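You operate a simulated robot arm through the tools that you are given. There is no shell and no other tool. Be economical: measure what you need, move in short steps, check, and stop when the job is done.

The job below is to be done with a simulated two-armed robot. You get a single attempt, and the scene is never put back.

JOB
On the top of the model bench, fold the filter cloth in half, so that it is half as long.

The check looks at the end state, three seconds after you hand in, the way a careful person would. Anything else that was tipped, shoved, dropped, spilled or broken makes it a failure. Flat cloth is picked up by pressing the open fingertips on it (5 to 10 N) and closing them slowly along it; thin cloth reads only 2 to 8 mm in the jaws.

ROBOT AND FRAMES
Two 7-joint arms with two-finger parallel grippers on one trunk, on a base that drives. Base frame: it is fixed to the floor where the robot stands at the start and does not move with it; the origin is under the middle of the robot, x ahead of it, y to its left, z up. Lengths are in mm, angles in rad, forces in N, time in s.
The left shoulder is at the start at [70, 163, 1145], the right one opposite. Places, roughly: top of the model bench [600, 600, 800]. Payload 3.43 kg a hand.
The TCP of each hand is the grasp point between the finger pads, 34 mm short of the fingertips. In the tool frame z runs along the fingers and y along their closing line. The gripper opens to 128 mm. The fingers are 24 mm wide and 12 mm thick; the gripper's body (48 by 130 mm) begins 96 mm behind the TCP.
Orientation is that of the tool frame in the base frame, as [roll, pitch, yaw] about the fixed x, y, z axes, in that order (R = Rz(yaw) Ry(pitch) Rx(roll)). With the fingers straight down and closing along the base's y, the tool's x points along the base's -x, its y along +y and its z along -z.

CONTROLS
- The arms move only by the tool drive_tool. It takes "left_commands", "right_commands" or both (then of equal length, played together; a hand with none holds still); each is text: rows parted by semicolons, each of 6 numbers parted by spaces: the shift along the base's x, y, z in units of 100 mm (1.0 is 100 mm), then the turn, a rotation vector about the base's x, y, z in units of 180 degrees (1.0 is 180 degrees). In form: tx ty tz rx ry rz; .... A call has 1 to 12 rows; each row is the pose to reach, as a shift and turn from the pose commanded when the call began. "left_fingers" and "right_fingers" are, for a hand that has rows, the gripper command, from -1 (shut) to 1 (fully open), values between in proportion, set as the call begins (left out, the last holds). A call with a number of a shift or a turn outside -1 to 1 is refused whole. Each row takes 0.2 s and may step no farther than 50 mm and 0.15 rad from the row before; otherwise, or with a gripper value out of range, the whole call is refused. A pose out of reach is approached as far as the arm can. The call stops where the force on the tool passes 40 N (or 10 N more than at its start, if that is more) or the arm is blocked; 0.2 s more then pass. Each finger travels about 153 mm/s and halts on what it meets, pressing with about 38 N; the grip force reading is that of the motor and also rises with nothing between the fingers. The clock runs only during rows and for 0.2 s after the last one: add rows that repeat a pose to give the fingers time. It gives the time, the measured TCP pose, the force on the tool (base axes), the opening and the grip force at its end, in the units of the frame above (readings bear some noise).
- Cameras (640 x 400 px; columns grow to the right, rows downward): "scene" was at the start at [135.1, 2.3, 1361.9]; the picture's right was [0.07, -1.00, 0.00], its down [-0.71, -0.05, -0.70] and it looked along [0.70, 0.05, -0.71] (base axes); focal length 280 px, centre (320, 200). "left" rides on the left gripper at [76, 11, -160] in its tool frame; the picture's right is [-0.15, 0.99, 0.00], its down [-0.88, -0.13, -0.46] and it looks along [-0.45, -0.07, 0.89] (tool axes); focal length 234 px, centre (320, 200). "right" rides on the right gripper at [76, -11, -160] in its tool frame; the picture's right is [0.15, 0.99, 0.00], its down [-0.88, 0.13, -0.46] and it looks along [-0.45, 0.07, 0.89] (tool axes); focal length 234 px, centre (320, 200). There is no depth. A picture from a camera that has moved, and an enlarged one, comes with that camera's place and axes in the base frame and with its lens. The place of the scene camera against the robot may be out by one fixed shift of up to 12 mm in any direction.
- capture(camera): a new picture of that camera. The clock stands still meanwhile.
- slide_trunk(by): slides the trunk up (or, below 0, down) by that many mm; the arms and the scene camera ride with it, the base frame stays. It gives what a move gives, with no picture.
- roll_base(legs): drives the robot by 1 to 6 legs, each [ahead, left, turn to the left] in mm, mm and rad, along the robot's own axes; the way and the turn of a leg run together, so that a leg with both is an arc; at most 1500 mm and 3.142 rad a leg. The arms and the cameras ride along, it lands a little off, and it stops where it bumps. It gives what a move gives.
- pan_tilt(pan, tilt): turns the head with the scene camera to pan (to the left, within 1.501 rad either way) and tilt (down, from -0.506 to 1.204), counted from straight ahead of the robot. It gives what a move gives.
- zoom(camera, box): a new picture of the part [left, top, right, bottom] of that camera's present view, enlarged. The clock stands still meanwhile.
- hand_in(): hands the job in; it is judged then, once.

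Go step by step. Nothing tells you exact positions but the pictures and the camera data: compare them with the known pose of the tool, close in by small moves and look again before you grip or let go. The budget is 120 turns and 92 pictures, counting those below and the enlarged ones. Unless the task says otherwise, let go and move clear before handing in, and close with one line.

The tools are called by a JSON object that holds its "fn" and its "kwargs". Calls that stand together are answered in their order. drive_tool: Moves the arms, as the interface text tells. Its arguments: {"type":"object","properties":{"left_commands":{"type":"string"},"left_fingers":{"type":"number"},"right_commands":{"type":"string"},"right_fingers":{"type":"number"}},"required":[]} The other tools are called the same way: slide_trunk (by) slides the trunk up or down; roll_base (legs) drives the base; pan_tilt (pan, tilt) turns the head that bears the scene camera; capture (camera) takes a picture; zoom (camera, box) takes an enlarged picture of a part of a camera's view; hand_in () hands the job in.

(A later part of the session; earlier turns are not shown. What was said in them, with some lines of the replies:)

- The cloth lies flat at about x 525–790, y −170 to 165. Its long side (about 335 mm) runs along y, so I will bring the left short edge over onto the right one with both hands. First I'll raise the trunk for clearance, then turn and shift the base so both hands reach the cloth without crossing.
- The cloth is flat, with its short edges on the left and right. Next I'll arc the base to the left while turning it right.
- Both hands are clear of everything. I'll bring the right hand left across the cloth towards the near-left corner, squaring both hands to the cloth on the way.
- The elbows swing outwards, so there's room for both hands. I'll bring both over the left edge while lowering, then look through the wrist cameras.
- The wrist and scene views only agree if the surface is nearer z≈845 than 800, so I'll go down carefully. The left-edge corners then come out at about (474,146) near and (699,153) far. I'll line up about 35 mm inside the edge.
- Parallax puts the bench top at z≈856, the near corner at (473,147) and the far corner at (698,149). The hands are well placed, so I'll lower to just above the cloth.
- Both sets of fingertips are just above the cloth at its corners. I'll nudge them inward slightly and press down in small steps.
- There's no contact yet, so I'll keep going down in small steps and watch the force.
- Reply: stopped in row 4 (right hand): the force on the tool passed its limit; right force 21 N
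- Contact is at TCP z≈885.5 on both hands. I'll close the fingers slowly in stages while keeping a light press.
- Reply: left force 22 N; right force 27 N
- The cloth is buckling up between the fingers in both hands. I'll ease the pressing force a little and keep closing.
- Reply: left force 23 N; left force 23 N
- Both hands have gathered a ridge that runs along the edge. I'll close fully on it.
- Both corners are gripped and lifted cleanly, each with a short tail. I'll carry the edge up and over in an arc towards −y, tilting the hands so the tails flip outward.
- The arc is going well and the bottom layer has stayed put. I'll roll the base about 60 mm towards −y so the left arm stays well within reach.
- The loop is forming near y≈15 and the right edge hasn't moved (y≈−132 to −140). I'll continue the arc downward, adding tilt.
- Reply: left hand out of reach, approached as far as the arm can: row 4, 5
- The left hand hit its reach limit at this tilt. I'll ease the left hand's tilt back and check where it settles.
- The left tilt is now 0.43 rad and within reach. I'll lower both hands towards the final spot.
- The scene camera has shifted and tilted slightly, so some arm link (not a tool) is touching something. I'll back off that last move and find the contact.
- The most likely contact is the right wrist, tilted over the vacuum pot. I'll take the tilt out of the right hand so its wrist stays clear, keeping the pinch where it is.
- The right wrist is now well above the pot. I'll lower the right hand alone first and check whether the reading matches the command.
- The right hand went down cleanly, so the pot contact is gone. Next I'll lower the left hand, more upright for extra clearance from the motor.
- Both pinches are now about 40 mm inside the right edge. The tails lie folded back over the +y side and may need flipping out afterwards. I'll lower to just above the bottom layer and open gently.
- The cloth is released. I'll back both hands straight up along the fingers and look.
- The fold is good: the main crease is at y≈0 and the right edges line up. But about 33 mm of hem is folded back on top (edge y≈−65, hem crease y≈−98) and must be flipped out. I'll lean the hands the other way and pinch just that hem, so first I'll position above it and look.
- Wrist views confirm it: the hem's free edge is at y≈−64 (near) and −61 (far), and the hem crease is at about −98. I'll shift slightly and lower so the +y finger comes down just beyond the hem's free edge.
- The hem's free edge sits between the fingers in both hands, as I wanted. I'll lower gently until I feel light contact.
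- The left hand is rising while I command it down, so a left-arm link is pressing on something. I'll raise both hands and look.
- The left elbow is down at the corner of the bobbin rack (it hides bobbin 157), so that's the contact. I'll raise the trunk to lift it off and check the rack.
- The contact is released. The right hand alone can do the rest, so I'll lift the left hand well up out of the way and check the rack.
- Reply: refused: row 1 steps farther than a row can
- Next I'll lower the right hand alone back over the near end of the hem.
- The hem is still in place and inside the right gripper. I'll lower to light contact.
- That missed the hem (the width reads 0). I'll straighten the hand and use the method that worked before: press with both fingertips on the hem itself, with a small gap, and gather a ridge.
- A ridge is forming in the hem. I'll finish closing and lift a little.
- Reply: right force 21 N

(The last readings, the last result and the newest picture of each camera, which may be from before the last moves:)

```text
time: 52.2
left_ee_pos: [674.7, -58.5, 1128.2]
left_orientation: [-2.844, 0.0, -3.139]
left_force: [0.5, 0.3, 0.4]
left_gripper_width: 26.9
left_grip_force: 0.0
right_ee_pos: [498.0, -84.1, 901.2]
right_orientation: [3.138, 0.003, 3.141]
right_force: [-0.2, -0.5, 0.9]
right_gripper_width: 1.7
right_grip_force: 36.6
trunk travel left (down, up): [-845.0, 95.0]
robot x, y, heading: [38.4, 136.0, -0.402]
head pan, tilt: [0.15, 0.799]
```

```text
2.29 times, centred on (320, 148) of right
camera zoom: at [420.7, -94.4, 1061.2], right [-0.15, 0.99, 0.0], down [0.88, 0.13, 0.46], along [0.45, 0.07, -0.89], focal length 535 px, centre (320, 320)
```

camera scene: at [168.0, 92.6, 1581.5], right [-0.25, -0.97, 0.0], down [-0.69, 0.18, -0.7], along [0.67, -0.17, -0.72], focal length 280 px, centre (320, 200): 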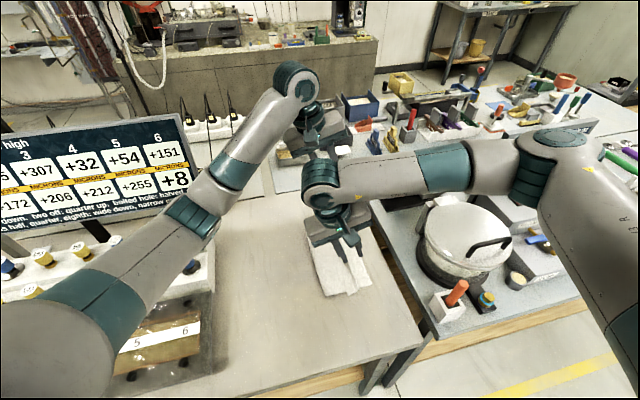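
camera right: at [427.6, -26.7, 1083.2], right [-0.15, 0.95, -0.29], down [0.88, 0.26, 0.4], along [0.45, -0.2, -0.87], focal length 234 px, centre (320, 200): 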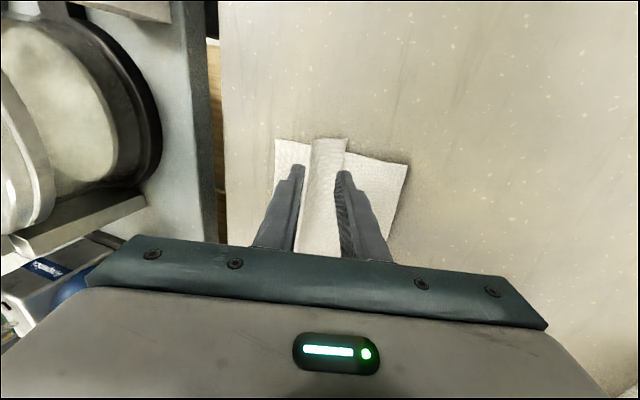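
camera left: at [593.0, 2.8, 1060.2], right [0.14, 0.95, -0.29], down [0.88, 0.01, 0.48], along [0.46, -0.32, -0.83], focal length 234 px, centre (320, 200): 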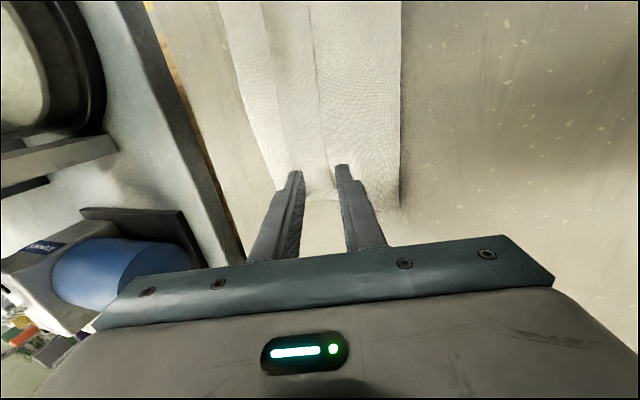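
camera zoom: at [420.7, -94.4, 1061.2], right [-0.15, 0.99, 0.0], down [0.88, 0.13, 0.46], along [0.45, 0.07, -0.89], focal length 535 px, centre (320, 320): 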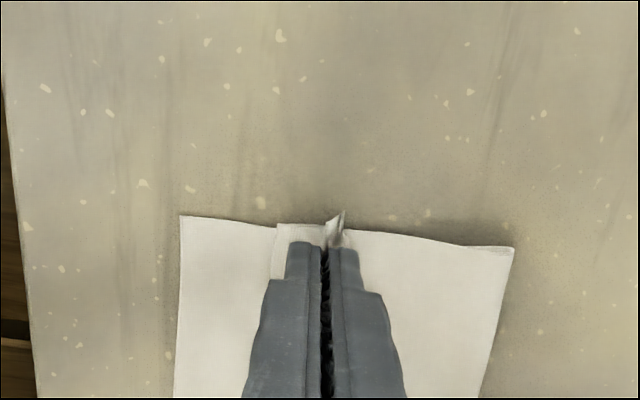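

The hem is gripped. I'll swing it up and over towards −y with some tilt.

{"fn": "drive_tool", "kwargs": {"right_commands": "0 -0.1 0.1 0.03 0 0; 0 -0.22 0.14 0.07 0 0; 0 -0.34 0.1 0.11 0 0; 0 -0.44 0.02 0.143 0 0; 0 -0.5 -0.04 0.143 0 0; 0 -0.5 -0.04 0.143 0 0"}}

{"fn": "capture", "kwargs": {"camera": "right"}}

{"fn": "zoom", "kwargs": {"camera": "scene", "box": [270, 150, 450, 310]}}

```text
time: 53.6
left_ee_pos: [673.3, -58.5, 1127.0]
left_orientation: [-2.844, 0.0, -3.14]
left_force: [-0.8, 0.1, 0.2]
left_gripper_width: 26.9
left_grip_force: 0.0
right_ee_pos: [497.8, -135.3, 898.5]
right_orientation: [2.689, 0.003, 3.14]
right_force: [0.2, -1.1, 0.1]
right_gripper_width: 1.7
right_grip_force: 37.0
trunk travel left (down, up): [-845.0, 95.0]
robot x, y, heading: [40.9, 137.3, -0.403]
head pan, tilt: [0.15, 0.799]
```

```text
25 pictures are left
camera right: at [421.0, -213.1, 1036.5], right [-0.15, 0.89, 0.43], down [0.88, -0.08, 0.47], along [0.45, 0.45, -0.77], focal length 234 px, centre (320, 200)
```

right: 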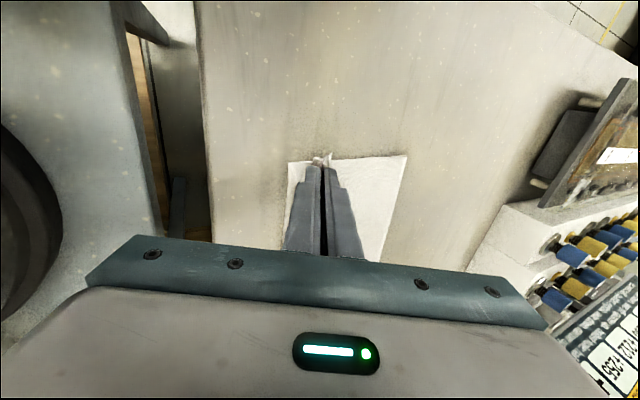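

```text
2.50 times, centred on (360, 230) of scene
camera zoom: at [168.3, 93.6, 1581.6], right [-0.25, -0.97, 0.0], down [-0.69, 0.18, -0.7], along [0.67, -0.17, -0.72], focal length 699 px, centre (220, 125)
```

zoom: 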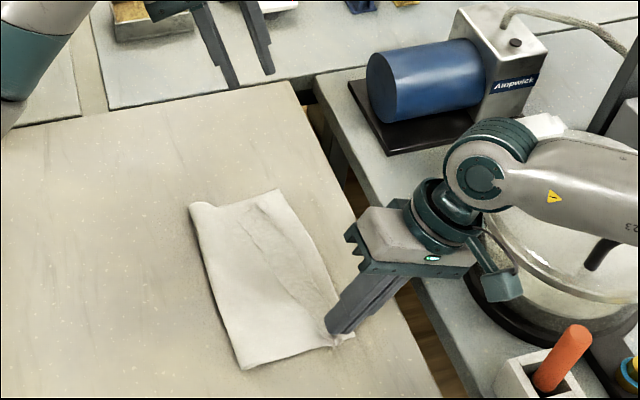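

The near end has flipped out nicely, and even the far part is unrolling. I'll lower a touch, release and withdraw outward.

{"fn": "drive_tool", "kwargs": {"right_commands": "0 0 -0.04 0 0 0; 0 0 -0.06 0 0 0; 0 0 -0.06 0 0 0"}}

{"fn": "drive_tool", "kwargs": {"right_commands": "0 0 0 0 0 0; 0 0 0 0 0 0; 0 0 0 0 0 0; 0 -0.06 0.1 0 0 0; 0 -0.12 0.4 0 0 0; 0 -0.12 0.8 0 0 0; 0 -0.12 1 0 0 0", "right_fingers": -0.85}}

{"fn": "zoom", "kwargs": {"camera": "scene", "box": [290, 180, 430, 290]}}

{"fn": "capture", "kwargs": {"camera": "right"}}

```text
time: 54.4
left_ee_pos: [674.5, -58.2, 1128.8]
left_orientation: [-2.84, 0.002, -3.139]
left_force: [0.4, -0.4, -0.1]
left_gripper_width: 26.8
left_grip_force: 0.0
right_ee_pos: [498.0, -134.2, 890.9]
right_orientation: [2.691, 0.003, 3.14]
right_force: [0.5, -0.1, -0.7]
right_gripper_width: 1.7
right_grip_force: 36.3
trunk travel left (down, up): [-845.0, 95.0]
robot x, y, heading: [39.4, 139.9, -0.405]
head pan, tilt: [0.15, 0.799]
```

```text
time: 56.0
left_ee_pos: [673.8, -57.9, 1128.3]
left_orientation: [-2.843, 0.002, -3.137]
left_force: [0.2, -0.4, -1.0]
left_gripper_width: 27.0
left_grip_force: 0.0
right_ee_pos: [497.5, -145.9, 992.6]
right_orientation: [2.69, 0.004, 3.141]
right_force: [0.4, 0.1, 0.2]
right_gripper_width: 9.8
right_grip_force: 0.1
trunk travel left (down, up): [-845.0, 95.0]
robot x, y, heading: [38.0, 139.2, -0.397]
head pan, tilt: [0.15, 0.799]
```

```text
3.64 times, centred on (360, 235) of scene
camera zoom: at [168.3, 93.5, 1581.6], right [-0.25, -0.97, 0.0], down [-0.69, 0.18, -0.7], along [0.67, -0.17, -0.72], focal length 1017 px, centre (174, 73)
```

zoom: 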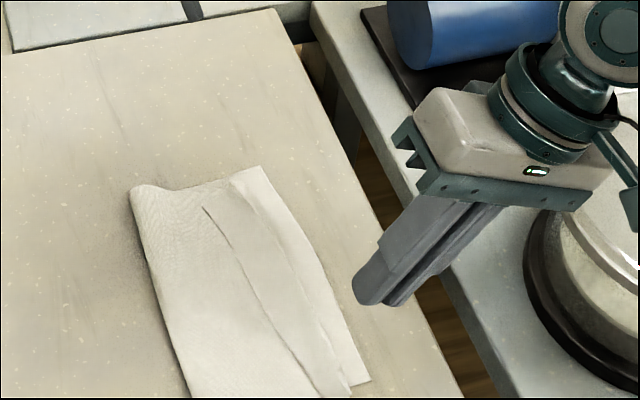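

```text
22 pictures are left
camera right: at [421.7, -224.6, 1130.8], right [-0.15, 0.89, 0.43], down [0.88, -0.08, 0.47], along [0.45, 0.45, -0.77], focal length 234 px, centre (320, 200)
```

right: 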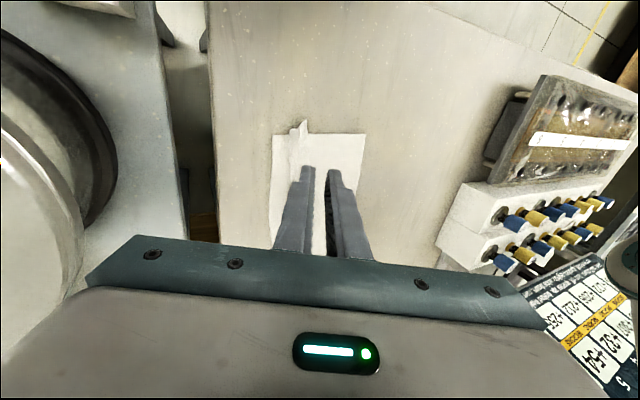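

The hem partly sprang back: near the robot it's now narrow, but the far end is still folded. The left hand can do the far end if its elbow is clear of the rack. I'll raise the right hand and roll the base 100 mm to −y.

{"fn": "drive_tool", "kwargs": {"right_commands": "0 0 0.5 0 0 0; 0 0 1 0 0 0"}}

{"fn": "roll_base", "kwargs": {"legs": [[39, -92, 0]]}}

{"fn": "capture", "kwargs": {"camera": "scene"}}

```text
time: 56.6
left_ee_pos: [674.1, -57.8, 1127.8]
left_orientation: [-2.843, 0.001, -3.141]
left_force: [-0.2, -0.6, 0.5]
left_gripper_width: 27.1
left_grip_force: 0.0
right_ee_pos: [498.6, -144.8, 1093.3]
right_orientation: [2.689, 0.002, 3.139]
right_force: [0.3, 1.2, -0.3]
right_gripper_width: 9.8
right_grip_force: 0.0
trunk travel left (down, up): [-845.0, 95.0]
robot x, y, heading: [38.9, 134.7, -0.401]
head pan, tilt: [0.15, 0.799]
```

```text
time: 57.7
left_ee_pos: [674.1, -155.7, 1128.6]
left_orientation: [-2.843, 0.002, -3.139]
left_force: [-0.3, 0.3, 0.2]
left_gripper_width: 26.8
left_grip_force: 0.0
right_ee_pos: [499.9, -244.3, 1092.3]
right_orientation: [2.691, 0.003, -3.141]
right_force: [-0.4, 0.5, 0.2]
right_gripper_width: 9.7
right_grip_force: 0.0
trunk travel left (down, up): [-845.0, 95.0]
robot x, y, heading: [40.0, 39.6, -0.404]
head pan, tilt: [0.15, 0.799]
```

```text
21 pictures are left
camera scene: at [168.1, -4.6, 1581.7], right [-0.25, -0.97, 0.0], down [-0.69, 0.18, -0.7], along [0.68, -0.17, -0.72], focal length 280 px, centre (320, 200)
```

scene: 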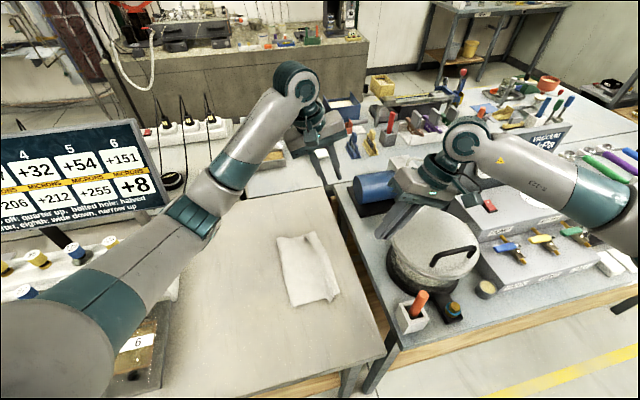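

Now I'll bring the left hand over the far end of the hem, upright, and lower in stages, watching for any mismatch.

{"fn": "drive_tool", "kwargs": {"left_commands": "0 0.25 -0.2 0.032 0 0; 0 0.5 -0.5 0.064 0 0; 0 0.75 -0.8 0.095 0 0; 0 0.75 -1 0.095 0 0", "left_fingers": -0.7}}

{"fn": "drive_tool", "kwargs": {"left_commands": "0 0 -0.4 0 0 0; 0 0 -0.8 0 0 0; 0 0 -1 0 0 0; 0 0 -1 0 0 0"}}

{"fn": "capture", "kwargs": {"camera": "scene"}}

{"fn": "zoom", "kwargs": {"camera": "left", "box": [180, 60, 460, 235]}}

```text
time: 58.7
left_ee_pos: [674.4, -81.3, 1029.1]
left_orientation: [-3.141, 0.001, -3.139]
left_force: [-0.6, -0.4, -0.1]
left_gripper_width: 19.0
left_grip_force: 0.0
right_ee_pos: [500.4, -244.6, 1093.1]
right_orientation: [2.69, 0.004, -3.141]
right_force: [0.0, 0.3, -0.2]
right_gripper_width: 9.5
right_grip_force: 0.1
trunk travel left (down, up): [-845.0, 95.0]
robot x, y, heading: [41.5, 36.2, -0.402]
head pan, tilt: [0.15, 0.799]
```

```text
time: 59.7
left_ee_pos: [673.7, -83.3, 927.3]
left_orientation: [3.141, 0.002, -3.138]
left_force: [1.1, 0.2, 0.1]
left_gripper_width: 19.3
left_grip_force: 0.2
right_ee_pos: [499.0, -244.9, 1093.0]
right_orientation: [2.69, 0.004, 3.141]
right_force: [1.0, 0.4, -0.2]
right_gripper_width: 9.4
right_grip_force: 0.1
trunk travel left (down, up): [-845.0, 95.0]
robot x, y, heading: [39.8, 37.8, -0.403]
head pan, tilt: [0.15, 0.799]
```

```text
20 pictures are left
camera scene: at [168.3, -6.2, 1581.6], right [-0.25, -0.97, 0.0], down [-0.69, 0.18, -0.7], along [0.67, -0.17, -0.72], focal length 280 px, centre (320, 200)
```

scene: 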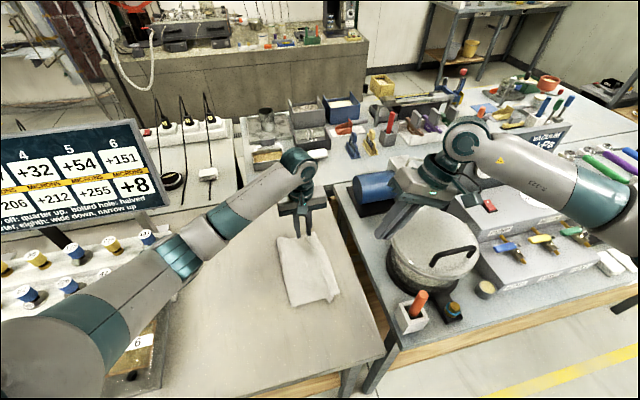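

```text
2.29 times, centred on (320, 148) of left
camera zoom: at [597.8, -72.3, 1086.5], right [0.14, 0.99, 0.0], down [0.88, -0.13, 0.46], along [0.45, -0.06, -0.89], focal length 535 px, centre (320, 320)
```

zoom: 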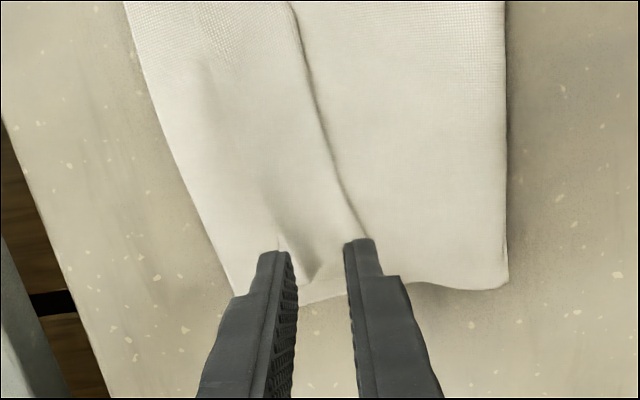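

{"fn": "drive_tool", "kwargs": {"left_commands": "0.02 0.04 -0.12 0 0 0; 0.02 0.04 -0.24 0 0 0; 0.02 0.04 -0.34 0 0 0; 0.02 0.04 -0.38 0 0 0; 0.02 0.04 -0.39 0 0 0; 0.02 0.04 -0.39 0 0 0"}}

{"fn": "drive_tool", "kwargs": {"left_commands": "0 0 -0.01 0 0 0; 0 0 -0.02 0 0 0; 0 0 -0.02 0 0 0"}}

```text
time: 61.1
left_ee_pos: [676.2, -79.3, 888.3]
left_orientation: [3.14, 0.0, -3.137]
left_force: [0.2, -0.1, 0.7]
left_gripper_width: 19.1
left_grip_force: 0.1
right_ee_pos: [500.0, -245.8, 1091.8]
right_orientation: [2.69, 0.003, -3.14]
right_force: [-0.3, 0.4, 0.5]
right_gripper_width: 9.9
right_grip_force: 0.0
trunk travel left (down, up): [-845.0, 95.0]
robot x, y, heading: [38.6, 36.6, -0.406]
head pan, tilt: [0.15, 0.799]
```

```text
time: 61.9
left_ee_pos: [675.8, -78.0, 888.4]
left_orientation: [3.141, 0.002, -3.138]
left_force: [0.3, 1.7, 5.8]
left_gripper_width: 18.9
left_grip_force: 0.0
right_ee_pos: [499.7, -244.8, 1092.9]
right_orientation: [2.69, 0.002, -3.141]
right_force: [0.6, -0.7, -1.1]
right_gripper_width: 9.8
right_grip_force: 0.1
trunk travel left (down, up): [-845.0, 95.0]
robot x, y, heading: [39.4, 36.2, -0.403]
head pan, tilt: [0.15, 0.799]
```

The fingers have genuine light contact (5.8 N) and the arm isn't blocked. I'll press slightly more and close in stages.

{"fn": "drive_tool", "kwargs": {"left_commands": "0 0 -0.008 0 0 0; 0 0 -0.008 0 0 0", "left_fingers": -0.8}}

{"fn": "drive_tool", "kwargs": {"left_commands": "0 0 0 0 0 0; 0 0 0 0 0 0", "left_fingers": -0.9}}

{"fn": "drive_tool", "kwargs": {"left_commands": "0 0 0 0 0 0; 0 0 0 0 0 0; 0 0 0 0 0 0; 0 0 0.08 0 0 0; 0 0 0.14 0 0 0; 0 0 0.14 0 0 0", "left_fingers": -1}}

{"fn": "zoom", "kwargs": {"camera": "left", "box": [180, 60, 460, 235]}}

```text
time: 62.5
left_ee_pos: [675.7, -79.2, 887.3]
left_orientation: [-3.141, 0.003, -3.136]
left_force: [-0.5, 0.4, 5.0]
left_gripper_width: 12.1
left_grip_force: 0.1
right_ee_pos: [500.0, -245.2, 1092.6]
right_orientation: [2.689, 0.002, -3.141]
right_force: [-0.6, 0.2, 0.5]
right_gripper_width: 9.6
right_grip_force: 0.1
trunk travel left (down, up): [-845.0, 95.0]
robot x, y, heading: [37.3, 36.5, -0.403]
head pan, tilt: [0.15, 0.799]
```

```text
time: 63.1
left_ee_pos: [675.3, -78.8, 886.8]
left_orientation: [-3.142, 0.004, -3.138]
left_force: [-0.6, 0.1, 4.7]
left_gripper_width: 5.9
left_grip_force: 0.1
right_ee_pos: [499.7, -245.3, 1091.2]
right_orientation: [2.69, 0.004, -3.14]
right_force: [-0.7, -0.5, 0.2]
right_gripper_width: 9.7
right_grip_force: 0.0
trunk travel left (down, up): [-845.0, 95.0]
robot x, y, heading: [37.9, 37.2, -0.402]
head pan, tilt: [0.15, 0.799]
```

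```text
time: 64.5
left_ee_pos: [676.4, -78.8, 900.4]
left_orientation: [3.14, 0.002, -3.137]
left_force: [0.4, 0.2, 0.4]
left_gripper_width: 2.1
left_grip_force: 36.9
right_ee_pos: [499.9, -245.1, 1091.6]
right_orientation: [2.69, 0.002, 3.141]
right_force: [-0.4, 0.7, -0.2]
right_gripper_width: 9.6
right_grip_force: 0.0
trunk travel left (down, up): [-845.0, 95.0]
robot x, y, heading: [35.3, 38.6, -0.399]
head pan, tilt: [0.15, 0.799]
```

```text
2.29 times, centred on (320, 148) of left
camera zoom: at [600.4, -68.3, 1059.3], right [0.14, 0.99, 0.0], down [0.88, -0.13, 0.46], along [0.45, -0.06, -0.89], focal length 535 px, centre (320, 320)
```

zoom: 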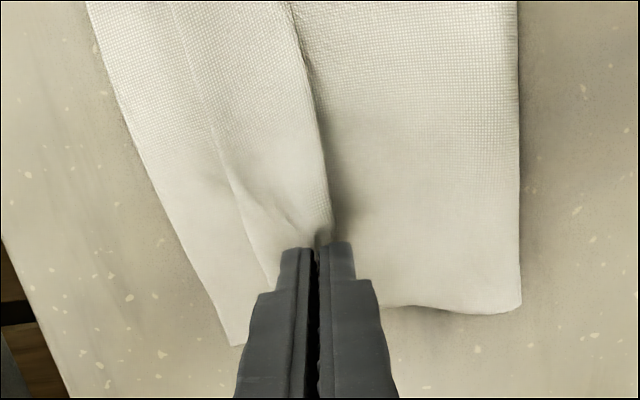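

The far hem is gripped right at its edge. I'll swing it up and over to −y.

{"fn": "drive_tool", "kwargs": {"left_commands": "0 -0.1 0.12 0.03 0 0; 0 -0.25 0.16 0.07 0 0; 0 -0.4 0.12 0.11 0 0; 0 -0.53 0.03 0.127 0 0; 0 -0.6 -0.04 0.127 0 0; 0 -0.6 -0.08 0.127 0 0; 0 -0.6 -0.08 0.127 0 0"}}

{"fn": "zoom", "kwargs": {"camera": "left", "box": [180, 60, 460, 235]}}

{"fn": "zoom", "kwargs": {"camera": "scene", "box": [250, 190, 390, 320]}}

```text
time: 66.1
left_ee_pos: [675.4, -138.8, 891.9]
left_orientation: [2.742, 0.003, -3.141]
left_force: [-0.2, 0.0, 0.9]
left_gripper_width: 2.0
left_grip_force: 36.6
right_ee_pos: [499.2, -246.5, 1092.4]
right_orientation: [2.689, 0.003, -3.141]
right_force: [-0.9, 0.5, 0.2]
right_gripper_width: 9.5
right_grip_force: 0.1
trunk travel left (down, up): [-845.0, 95.0]
robot x, y, heading: [36.9, 35.3, -0.401]
head pan, tilt: [0.15, 0.799]
```

```text
2.29 times, centred on (320, 148) of left
camera zoom: at [600.0, -191.8, 1043.0], right [0.14, 0.91, 0.39], down [0.88, -0.3, 0.37], along [0.45, 0.29, -0.84], focal length 535 px, centre (320, 320)
```

zoom: 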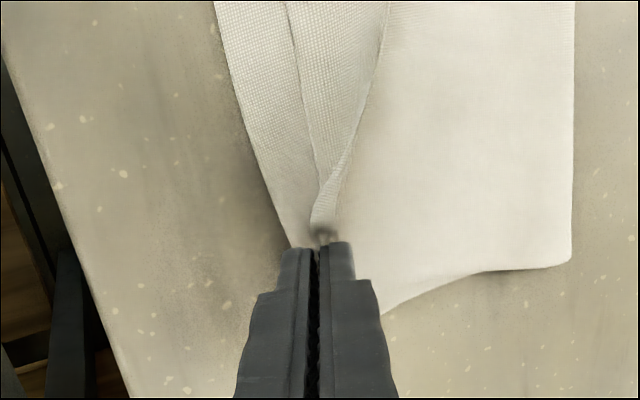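

```text
3.08 times, centred on (320, 255) of scene
camera zoom: at [168.0, -6.6, 1581.6], right [-0.25, -0.97, 0.0], down [-0.69, 0.18, -0.7], along [0.68, -0.17, -0.72], focal length 860 px, centre (320, 31)
```

zoom: 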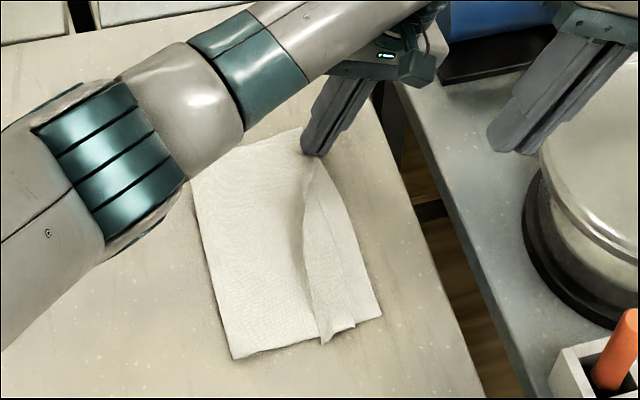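

The far end is flipped. I'll keep holding it there while the right hand does the near end of the hem again (free edge y≈−88), so that both are held out together before release.

{"fn": "drive_tool", "kwargs": {"right_commands": "0 0.4 0 -0.04 0 0; 0 0.8 0 -0.08 0 0; 0.05 1 0 -0.12 0 0; 0.09 1 -0.3 -0.143 0 0; 0.09 1 -0.7 -0.143 0 0; 0.09 1 -0.9 -0.143 0 0", "right_fingers": -0.7}}

{"fn": "drive_tool", "kwargs": {"right_commands": "0 0.2 -0.2 0 0 0; 0 0.4 -0.5 0 0 0; 0 0.42 -0.85 0 0 0; 0 0.42 -0.85 0 0 0"}}

{"fn": "zoom", "kwargs": {"camera": "right", "box": [180, 60, 460, 235]}}

```text
time: 67.5
left_ee_pos: [675.5, -139.3, 891.6]
left_orientation: [2.743, 0.004, -3.14]
left_force: [-0.8, 0.2, -0.4]
left_gripper_width: 1.9
left_grip_force: 36.6
right_ee_pos: [508.5, -145.9, 1003.4]
right_orientation: [3.138, 0.003, -3.14]
right_force: [-0.4, -0.6, 0.5]
right_gripper_width: 19.0
right_grip_force: 0.0
trunk travel left (down, up): [-845.0, 95.0]
robot x, y, heading: [37.6, 36.5, -0.403]
head pan, tilt: [0.15, 0.799]
```

```text
time: 68.5
left_ee_pos: [675.9, -138.3, 891.9]
left_orientation: [2.743, 0.003, -3.14]
left_force: [0.0, 0.5, -0.9]
left_gripper_width: 1.9
left_grip_force: 36.6
right_ee_pos: [508.7, -102.5, 916.6]
right_orientation: [3.138, 0.005, -3.14]
right_force: [0.3, 0.0, -0.1]
right_gripper_width: 19.2
right_grip_force: 0.0
trunk travel left (down, up): [-845.0, 95.0]
robot x, y, heading: [43.1, 38.7, -0.4]
head pan, tilt: [0.15, 0.799]
```

```text
2.29 times, centred on (320, 148) of right
camera zoom: at [432.1, -113.7, 1076.5], right [-0.15, 0.99, 0.0], down [0.88, 0.13, 0.46], along [0.45, 0.07, -0.89], focal length 535 px, centre (320, 320)
```

zoom: 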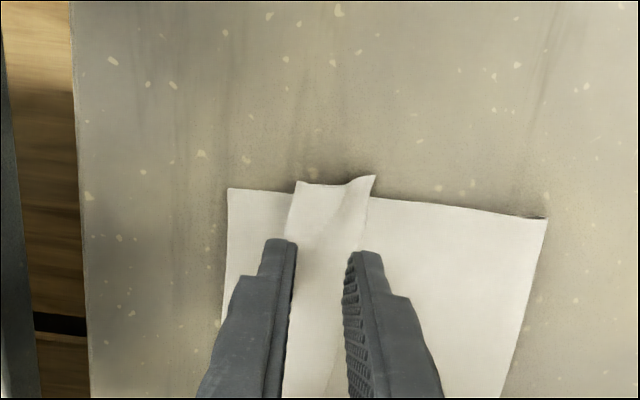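

The near hem is lined up between the fingers, and it will unfold to about y −146 against the bottom edge at −143. I'll press and close.

{"fn": "drive_tool", "kwargs": {"right_commands": "-0.05 0 -0.12 0 0 0; -0.05 0 -0.22 0 0 0; -0.05 0 -0.28 0 0 0; -0.05 0 -0.3 0 0 0; -0.05 0 -0.31 0 0 0; -0.05 0 -0.31 0 0 0"}}

```text
time: 69.9
left_ee_pos: [676.4, -139.5, 892.0]
left_orientation: [2.742, 0.004, -3.141]
left_force: [-0.1, -0.4, 0.4]
left_gripper_width: 2.0
left_grip_force: 36.4
right_ee_pos: [505.0, -102.3, 887.3]
right_orientation: [3.138, 0.004, -3.139]
right_force: [1.5, 0.0, 7.9]
right_gripper_width: 19.1
right_grip_force: 0.0
trunk travel left (down, up): [-845.0, 95.0]
robot x, y, heading: [39.4, 38.0, -0.405]
head pan, tilt: [0.15, 0.799]
```

{"fn": "drive_tool", "kwargs": {"right_commands": "0 0 -0.005 0 0 0; 0 0 -0.005 0 0 0", "right_fingers": -0.8}}

{"fn": "drive_tool", "kwargs": {"right_commands": "0 0 0 0 0 0; 0 0 0 0 0 0", "right_fingers": -0.9}}

{"fn": "drive_tool", "kwargs": {"right_commands": "0 0 0 0 0 0; 0 0 0 0 0 0; 0 0 0 0 0 0; 0 0 0.08 0 0 0; 0 0 0.14 0 0 0; 0 0 0.14 0 0 0", "right_fingers": -1}}

{"fn": "zoom", "kwargs": {"camera": "right", "box": [180, 60, 460, 235]}}

```text
time: 70.5
left_ee_pos: [674.6, -137.6, 893.3]
left_orientation: [2.743, 0.003, -3.14]
left_force: [-0.4, -0.3, 0.5]
left_gripper_width: 1.6
left_grip_force: 36.8
right_ee_pos: [502.8, -102.4, 887.3]
right_orientation: [3.136, 0.006, -3.14]
right_force: [1.2, -1.0, 13.8]
right_gripper_width: 11.3
right_grip_force: 0.1
trunk travel left (down, up): [-845.0, 95.0]
robot x, y, heading: [39.9, 36.2, -0.403]
head pan, tilt: [0.15, 0.799]
```

```text
time: 71.1
left_ee_pos: [676.6, -138.2, 892.3]
left_orientation: [2.742, 0.002, -3.141]
left_force: [0.5, 0.8, 0.1]
left_gripper_width: 1.9
left_grip_force: 36.6
right_ee_pos: [502.8, -103.1, 886.4]
right_orientation: [3.138, 0.005, -3.14]
right_force: [1.5, -0.5, 15.6]
right_gripper_width: 5.2
right_grip_force: 0.0
trunk travel left (down, up): [-845.0, 95.0]
robot x, y, heading: [38.1, 37.0, -0.405]
head pan, tilt: [0.15, 0.799]
```

```text
time: 72.5
left_ee_pos: [677.2, -139.1, 892.1]
left_orientation: [2.743, 0.001, -3.138]
left_force: [0.4, 0.0, -0.4]
left_gripper_width: 1.6
left_grip_force: 37.2
right_ee_pos: [503.7, -104.0, 900.1]
right_orientation: [3.138, 0.003, -3.141]
right_force: [-0.1, 0.9, 0.1]
right_gripper_width: 0.6
right_grip_force: 35.8
trunk travel left (down, up): [-845.0, 95.0]
robot x, y, heading: [41.3, 36.2, -0.401]
head pan, tilt: [0.15, 0.799]
```

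```text
2.29 times, centred on (320, 148) of right
camera zoom: at [427.2, -114.7, 1059.5], right [-0.15, 0.99, 0.0], down [0.88, 0.13, 0.46], along [0.45, 0.07, -0.89], focal length 535 px, centre (320, 320)
```

zoom: 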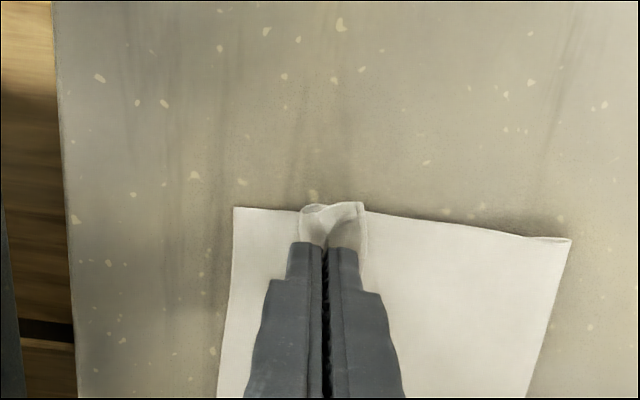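

The reading is thin (0.6 mm), but the hem looks gathered. I'll do the swing and check.

{"fn": "drive_tool", "kwargs": {"right_commands": "0 -0.08 0.12 0.03 0 0; 0 -0.18 0.16 0.07 0 0; 0 -0.28 0.12 0.1 0 0; 0 -0.38 0.03 0.127 0 0; 0 -0.44 -0.04 0.127 0 0; 0 -0.44 -0.08 0.127 0 0; 0 -0.44 -0.08 0.127 0 0"}}

{"fn": "zoom", "kwargs": {"camera": "scene", "box": [250, 190, 390, 320]}}

```text
time: 74.1
left_ee_pos: [676.6, -140.2, 893.2]
left_orientation: [2.742, 0.004, -3.14]
left_force: [-0.3, -0.4, 0.0]
left_gripper_width: 1.9
left_grip_force: 36.6
right_ee_pos: [503.9, -148.0, 892.3]
right_orientation: [2.738, 0.004, -3.141]
right_force: [-0.1, 0.8, 0.6]
right_gripper_width: 0.9
right_grip_force: 36.2
trunk travel left (down, up): [-845.0, 95.0]
robot x, y, heading: [37.1, 38.1, -0.403]
head pan, tilt: [0.15, 0.799]
```

```text
3.08 times, centred on (320, 255) of scene
camera zoom: at [168.0, -6.6, 1581.6], right [-0.25, -0.97, 0.0], down [-0.69, 0.18, -0.7], along [0.68, -0.17, -0.72], focal length 860 px, centre (320, 31)
```

zoom: 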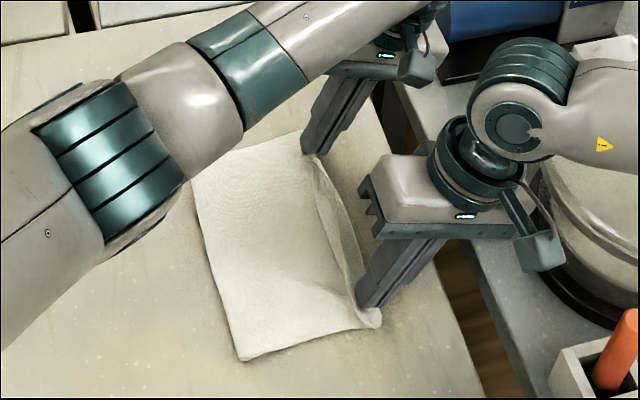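

Both ends of the hem are flipped out now. I'll lower to the table, open slightly, and withdraw outward along −y so the edge stays flat.

{"fn": "drive_tool", "kwargs": {"left_commands": "0 0 -0.02 0 0 0; 0 0 -0.04 0 0 0; 0 0 -0.05 0 0 0; 0 0 -0.05 0 0 0", "right_commands": "0 0 -0.02 0 0 0; 0 0 -0.04 0 0 0; 0 0 -0.05 0 0 0; 0 0 -0.05 0 0 0"}}

{"fn": "drive_tool", "kwargs": {"left_commands": "0 0 0 0 0 0; 0 0 0 0 0 0; 0 0 0 0 0 0; 0 -0.1 0.03 0 0 0; 0 -0.2 0.08 0 0 0; 0 -0.3 0.2 0 0 0; 0 -0.3 0.5 0 0 0", "right_commands": "0 0 0 0 0 0; 0 0 0 0 0 0; 0 0 0 0 0 0; 0 -0.1 0.03 0 0 0; 0 -0.2 0.08 0 0 0; 0 -0.3 0.2 0 0 0; 0 -0.3 0.5 0 0 0", "left_fingers": -0.92, "right_fingers": -0.92}}

{"fn": "zoom", "kwargs": {"camera": "scene", "box": [250, 190, 390, 320]}}

```text
time: 75.1
left_ee_pos: [677.1, -138.9, 887.3]
left_orientation: [2.742, 0.006, -3.141]
left_force: [-0.7, -0.7, 1.1]
left_gripper_width: 1.7
left_grip_force: 36.8
right_ee_pos: [504.3, -146.4, 887.2]
right_orientation: [2.741, 0.004, 3.141]
right_force: [0.6, -0.1, 2.5]
right_gripper_width: 0.5
right_grip_force: 35.8
trunk travel left (down, up): [-845.0, 95.0]
robot x, y, heading: [36.6, 35.9, -0.401]
head pan, tilt: [0.15, 0.799]
```

```text
time: 76.7
left_ee_pos: [675.2, -166.9, 938.0]
left_orientation: [2.742, 0.002, -3.139]
left_force: [0.5, 0.8, -0.1]
left_gripper_width: 5.2
left_grip_force: 0.1
right_ee_pos: [504.6, -176.3, 936.6]
right_orientation: [2.742, 0.003, 3.141]
right_force: [0.0, 0.6, -1.0]
right_gripper_width: 5.0
right_grip_force: 0.1
trunk travel left (down, up): [-845.0, 95.0]
robot x, y, heading: [37.4, 35.0, -0.403]
head pan, tilt: [0.15, 0.799]
```

```text
3.08 times, centred on (320, 255) of scene
camera zoom: at [168.4, -4.5, 1581.6], right [-0.25, -0.97, 0.0], down [-0.69, 0.18, -0.7], along [0.67, -0.17, -0.72], focal length 860 px, centre (320, 31)
```

zoom: 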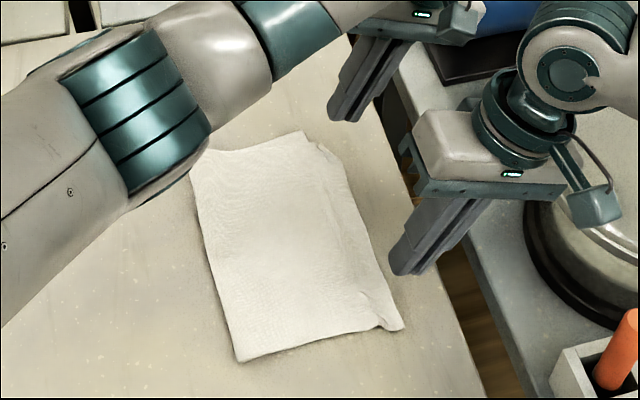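

The fold now lies flat with the hem out. I'll raise both hands clear and inspect the cloth and the surroundings.

{"fn": "drive_tool", "kwargs": {"left_commands": "0 0 0.5 0 0 0; 0 0 1 0 0 0", "right_commands": "0 0 0.5 0 0 0; 0 0 1 0 0 0"}}

{"fn": "capture", "kwargs": {"camera": "right"}}

{"fn": "zoom", "kwargs": {"camera": "left", "box": [160, 0, 480, 200]}}

{"fn": "capture", "kwargs": {"camera": "scene"}}

```text
time: 77.3
left_ee_pos: [675.7, -167.6, 1037.9]
left_orientation: [2.738, 0.004, -3.139]
left_force: [-0.2, 0.2, -0.1]
left_gripper_width: 5.2
left_grip_force: 0.1
right_ee_pos: [502.3, -176.7, 1039.2]
right_orientation: [2.74, 0.004, 3.141]
right_force: [0.1, 0.0, 0.3]
right_gripper_width: 5.0
right_grip_force: 0.0
trunk travel left (down, up): [-845.0, 95.0]
robot x, y, heading: [39.1, 37.2, -0.402]
head pan, tilt: [0.15, 0.799]
```

```text
11 pictures are left
camera right: at [425.9, -247.6, 1181.2], right [-0.15, 0.91, 0.39], down [0.88, -0.06, 0.47], along [0.45, 0.41, -0.79], focal length 234 px, centre (320, 200)
```

right: 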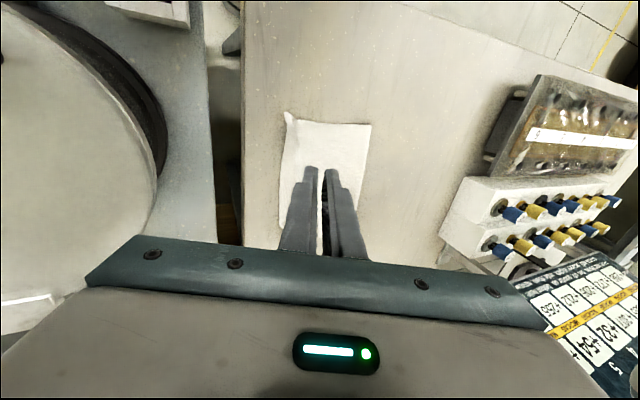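

```text
2.00 times, centred on (320, 100) of left
camera zoom: at [599.0, -219.1, 1188.3], right [0.14, 0.91, 0.39], down [0.88, -0.3, 0.37], along [0.45, 0.29, -0.84], focal length 468 px, centre (320, 400)
```

zoom: 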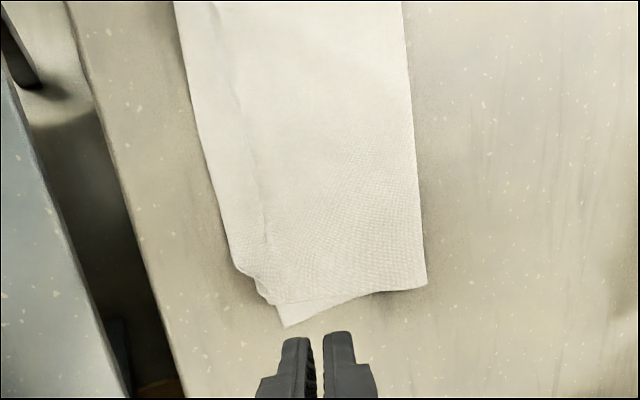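

```text
9 pictures are left
camera scene: at [166.8, -4.8, 1581.6], right [-0.25, -0.97, 0.0], down [-0.69, 0.18, -0.7], along [0.68, -0.17, -0.72], focal length 280 px, centre (320, 200)
```

scene: 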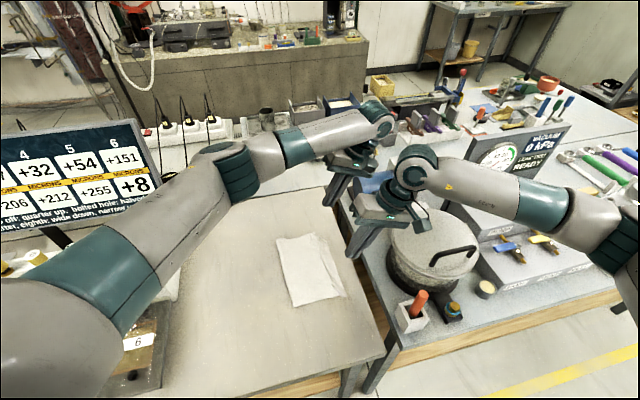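

The fold looks good: both right corners match to within about 10–15 mm. One last check on the bobbin rack through the right wrist camera.

{"fn": "zoom", "kwargs": {"camera": "right", "box": [420, 60, 640, 280]}}

{"fn": "zoom", "kwargs": {"camera": "right", "box": [250, 90, 410, 190]}}

```text
1.82 times, centred on (530, 170) of right
camera zoom: at [425.9, -247.6, 1181.2], right [-0.15, 0.91, 0.39], down [0.88, -0.06, 0.47], along [0.45, 0.41, -0.79], focal length 426 px, centre (-62, 254)
```

zoom: 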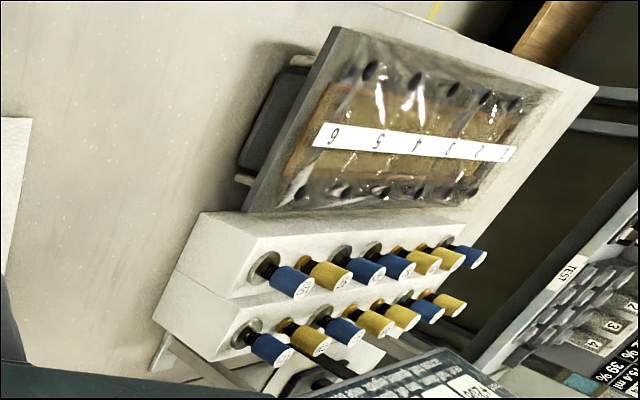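

```text
4.00 times, centred on (330, 140) of right
camera zoom: at [425.9, -247.6, 1181.2], right [-0.15, 0.91, 0.39], down [0.88, -0.06, 0.47], along [0.45, 0.41, -0.79], focal length 937 px, centre (280, 440)
```

zoom: 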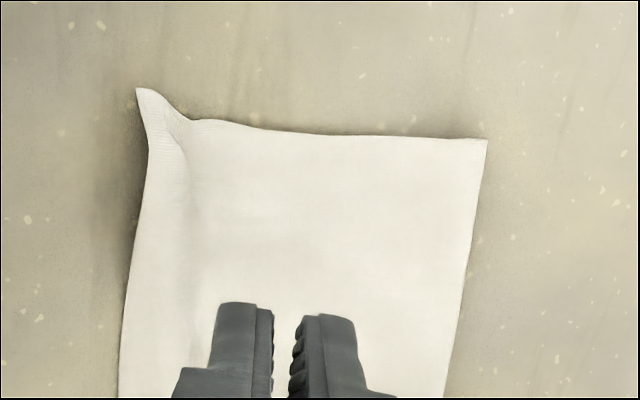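

All the bobbins are upright and the rack is intact. The cloth is folded in half along its length, with only a small corner tip overhanging, and both hands are clear, so I'm handing in.

{"fn": "hand_in", "kwargs": {}}

```text
The job is handed in.
```

The filter cloth is folded in half along its length, from about 290 mm to about 148 mm. The free edges match to within 10–15 mm, with a small corner tip overhanging at the near end. Arm links, not the hands, touched something twice during the fold (probably the vacuum pot or the rack, then the bobbin rack); I backed off both times. In the final pictures the bobbins and rack are intact, and nothing else visible looks moved.
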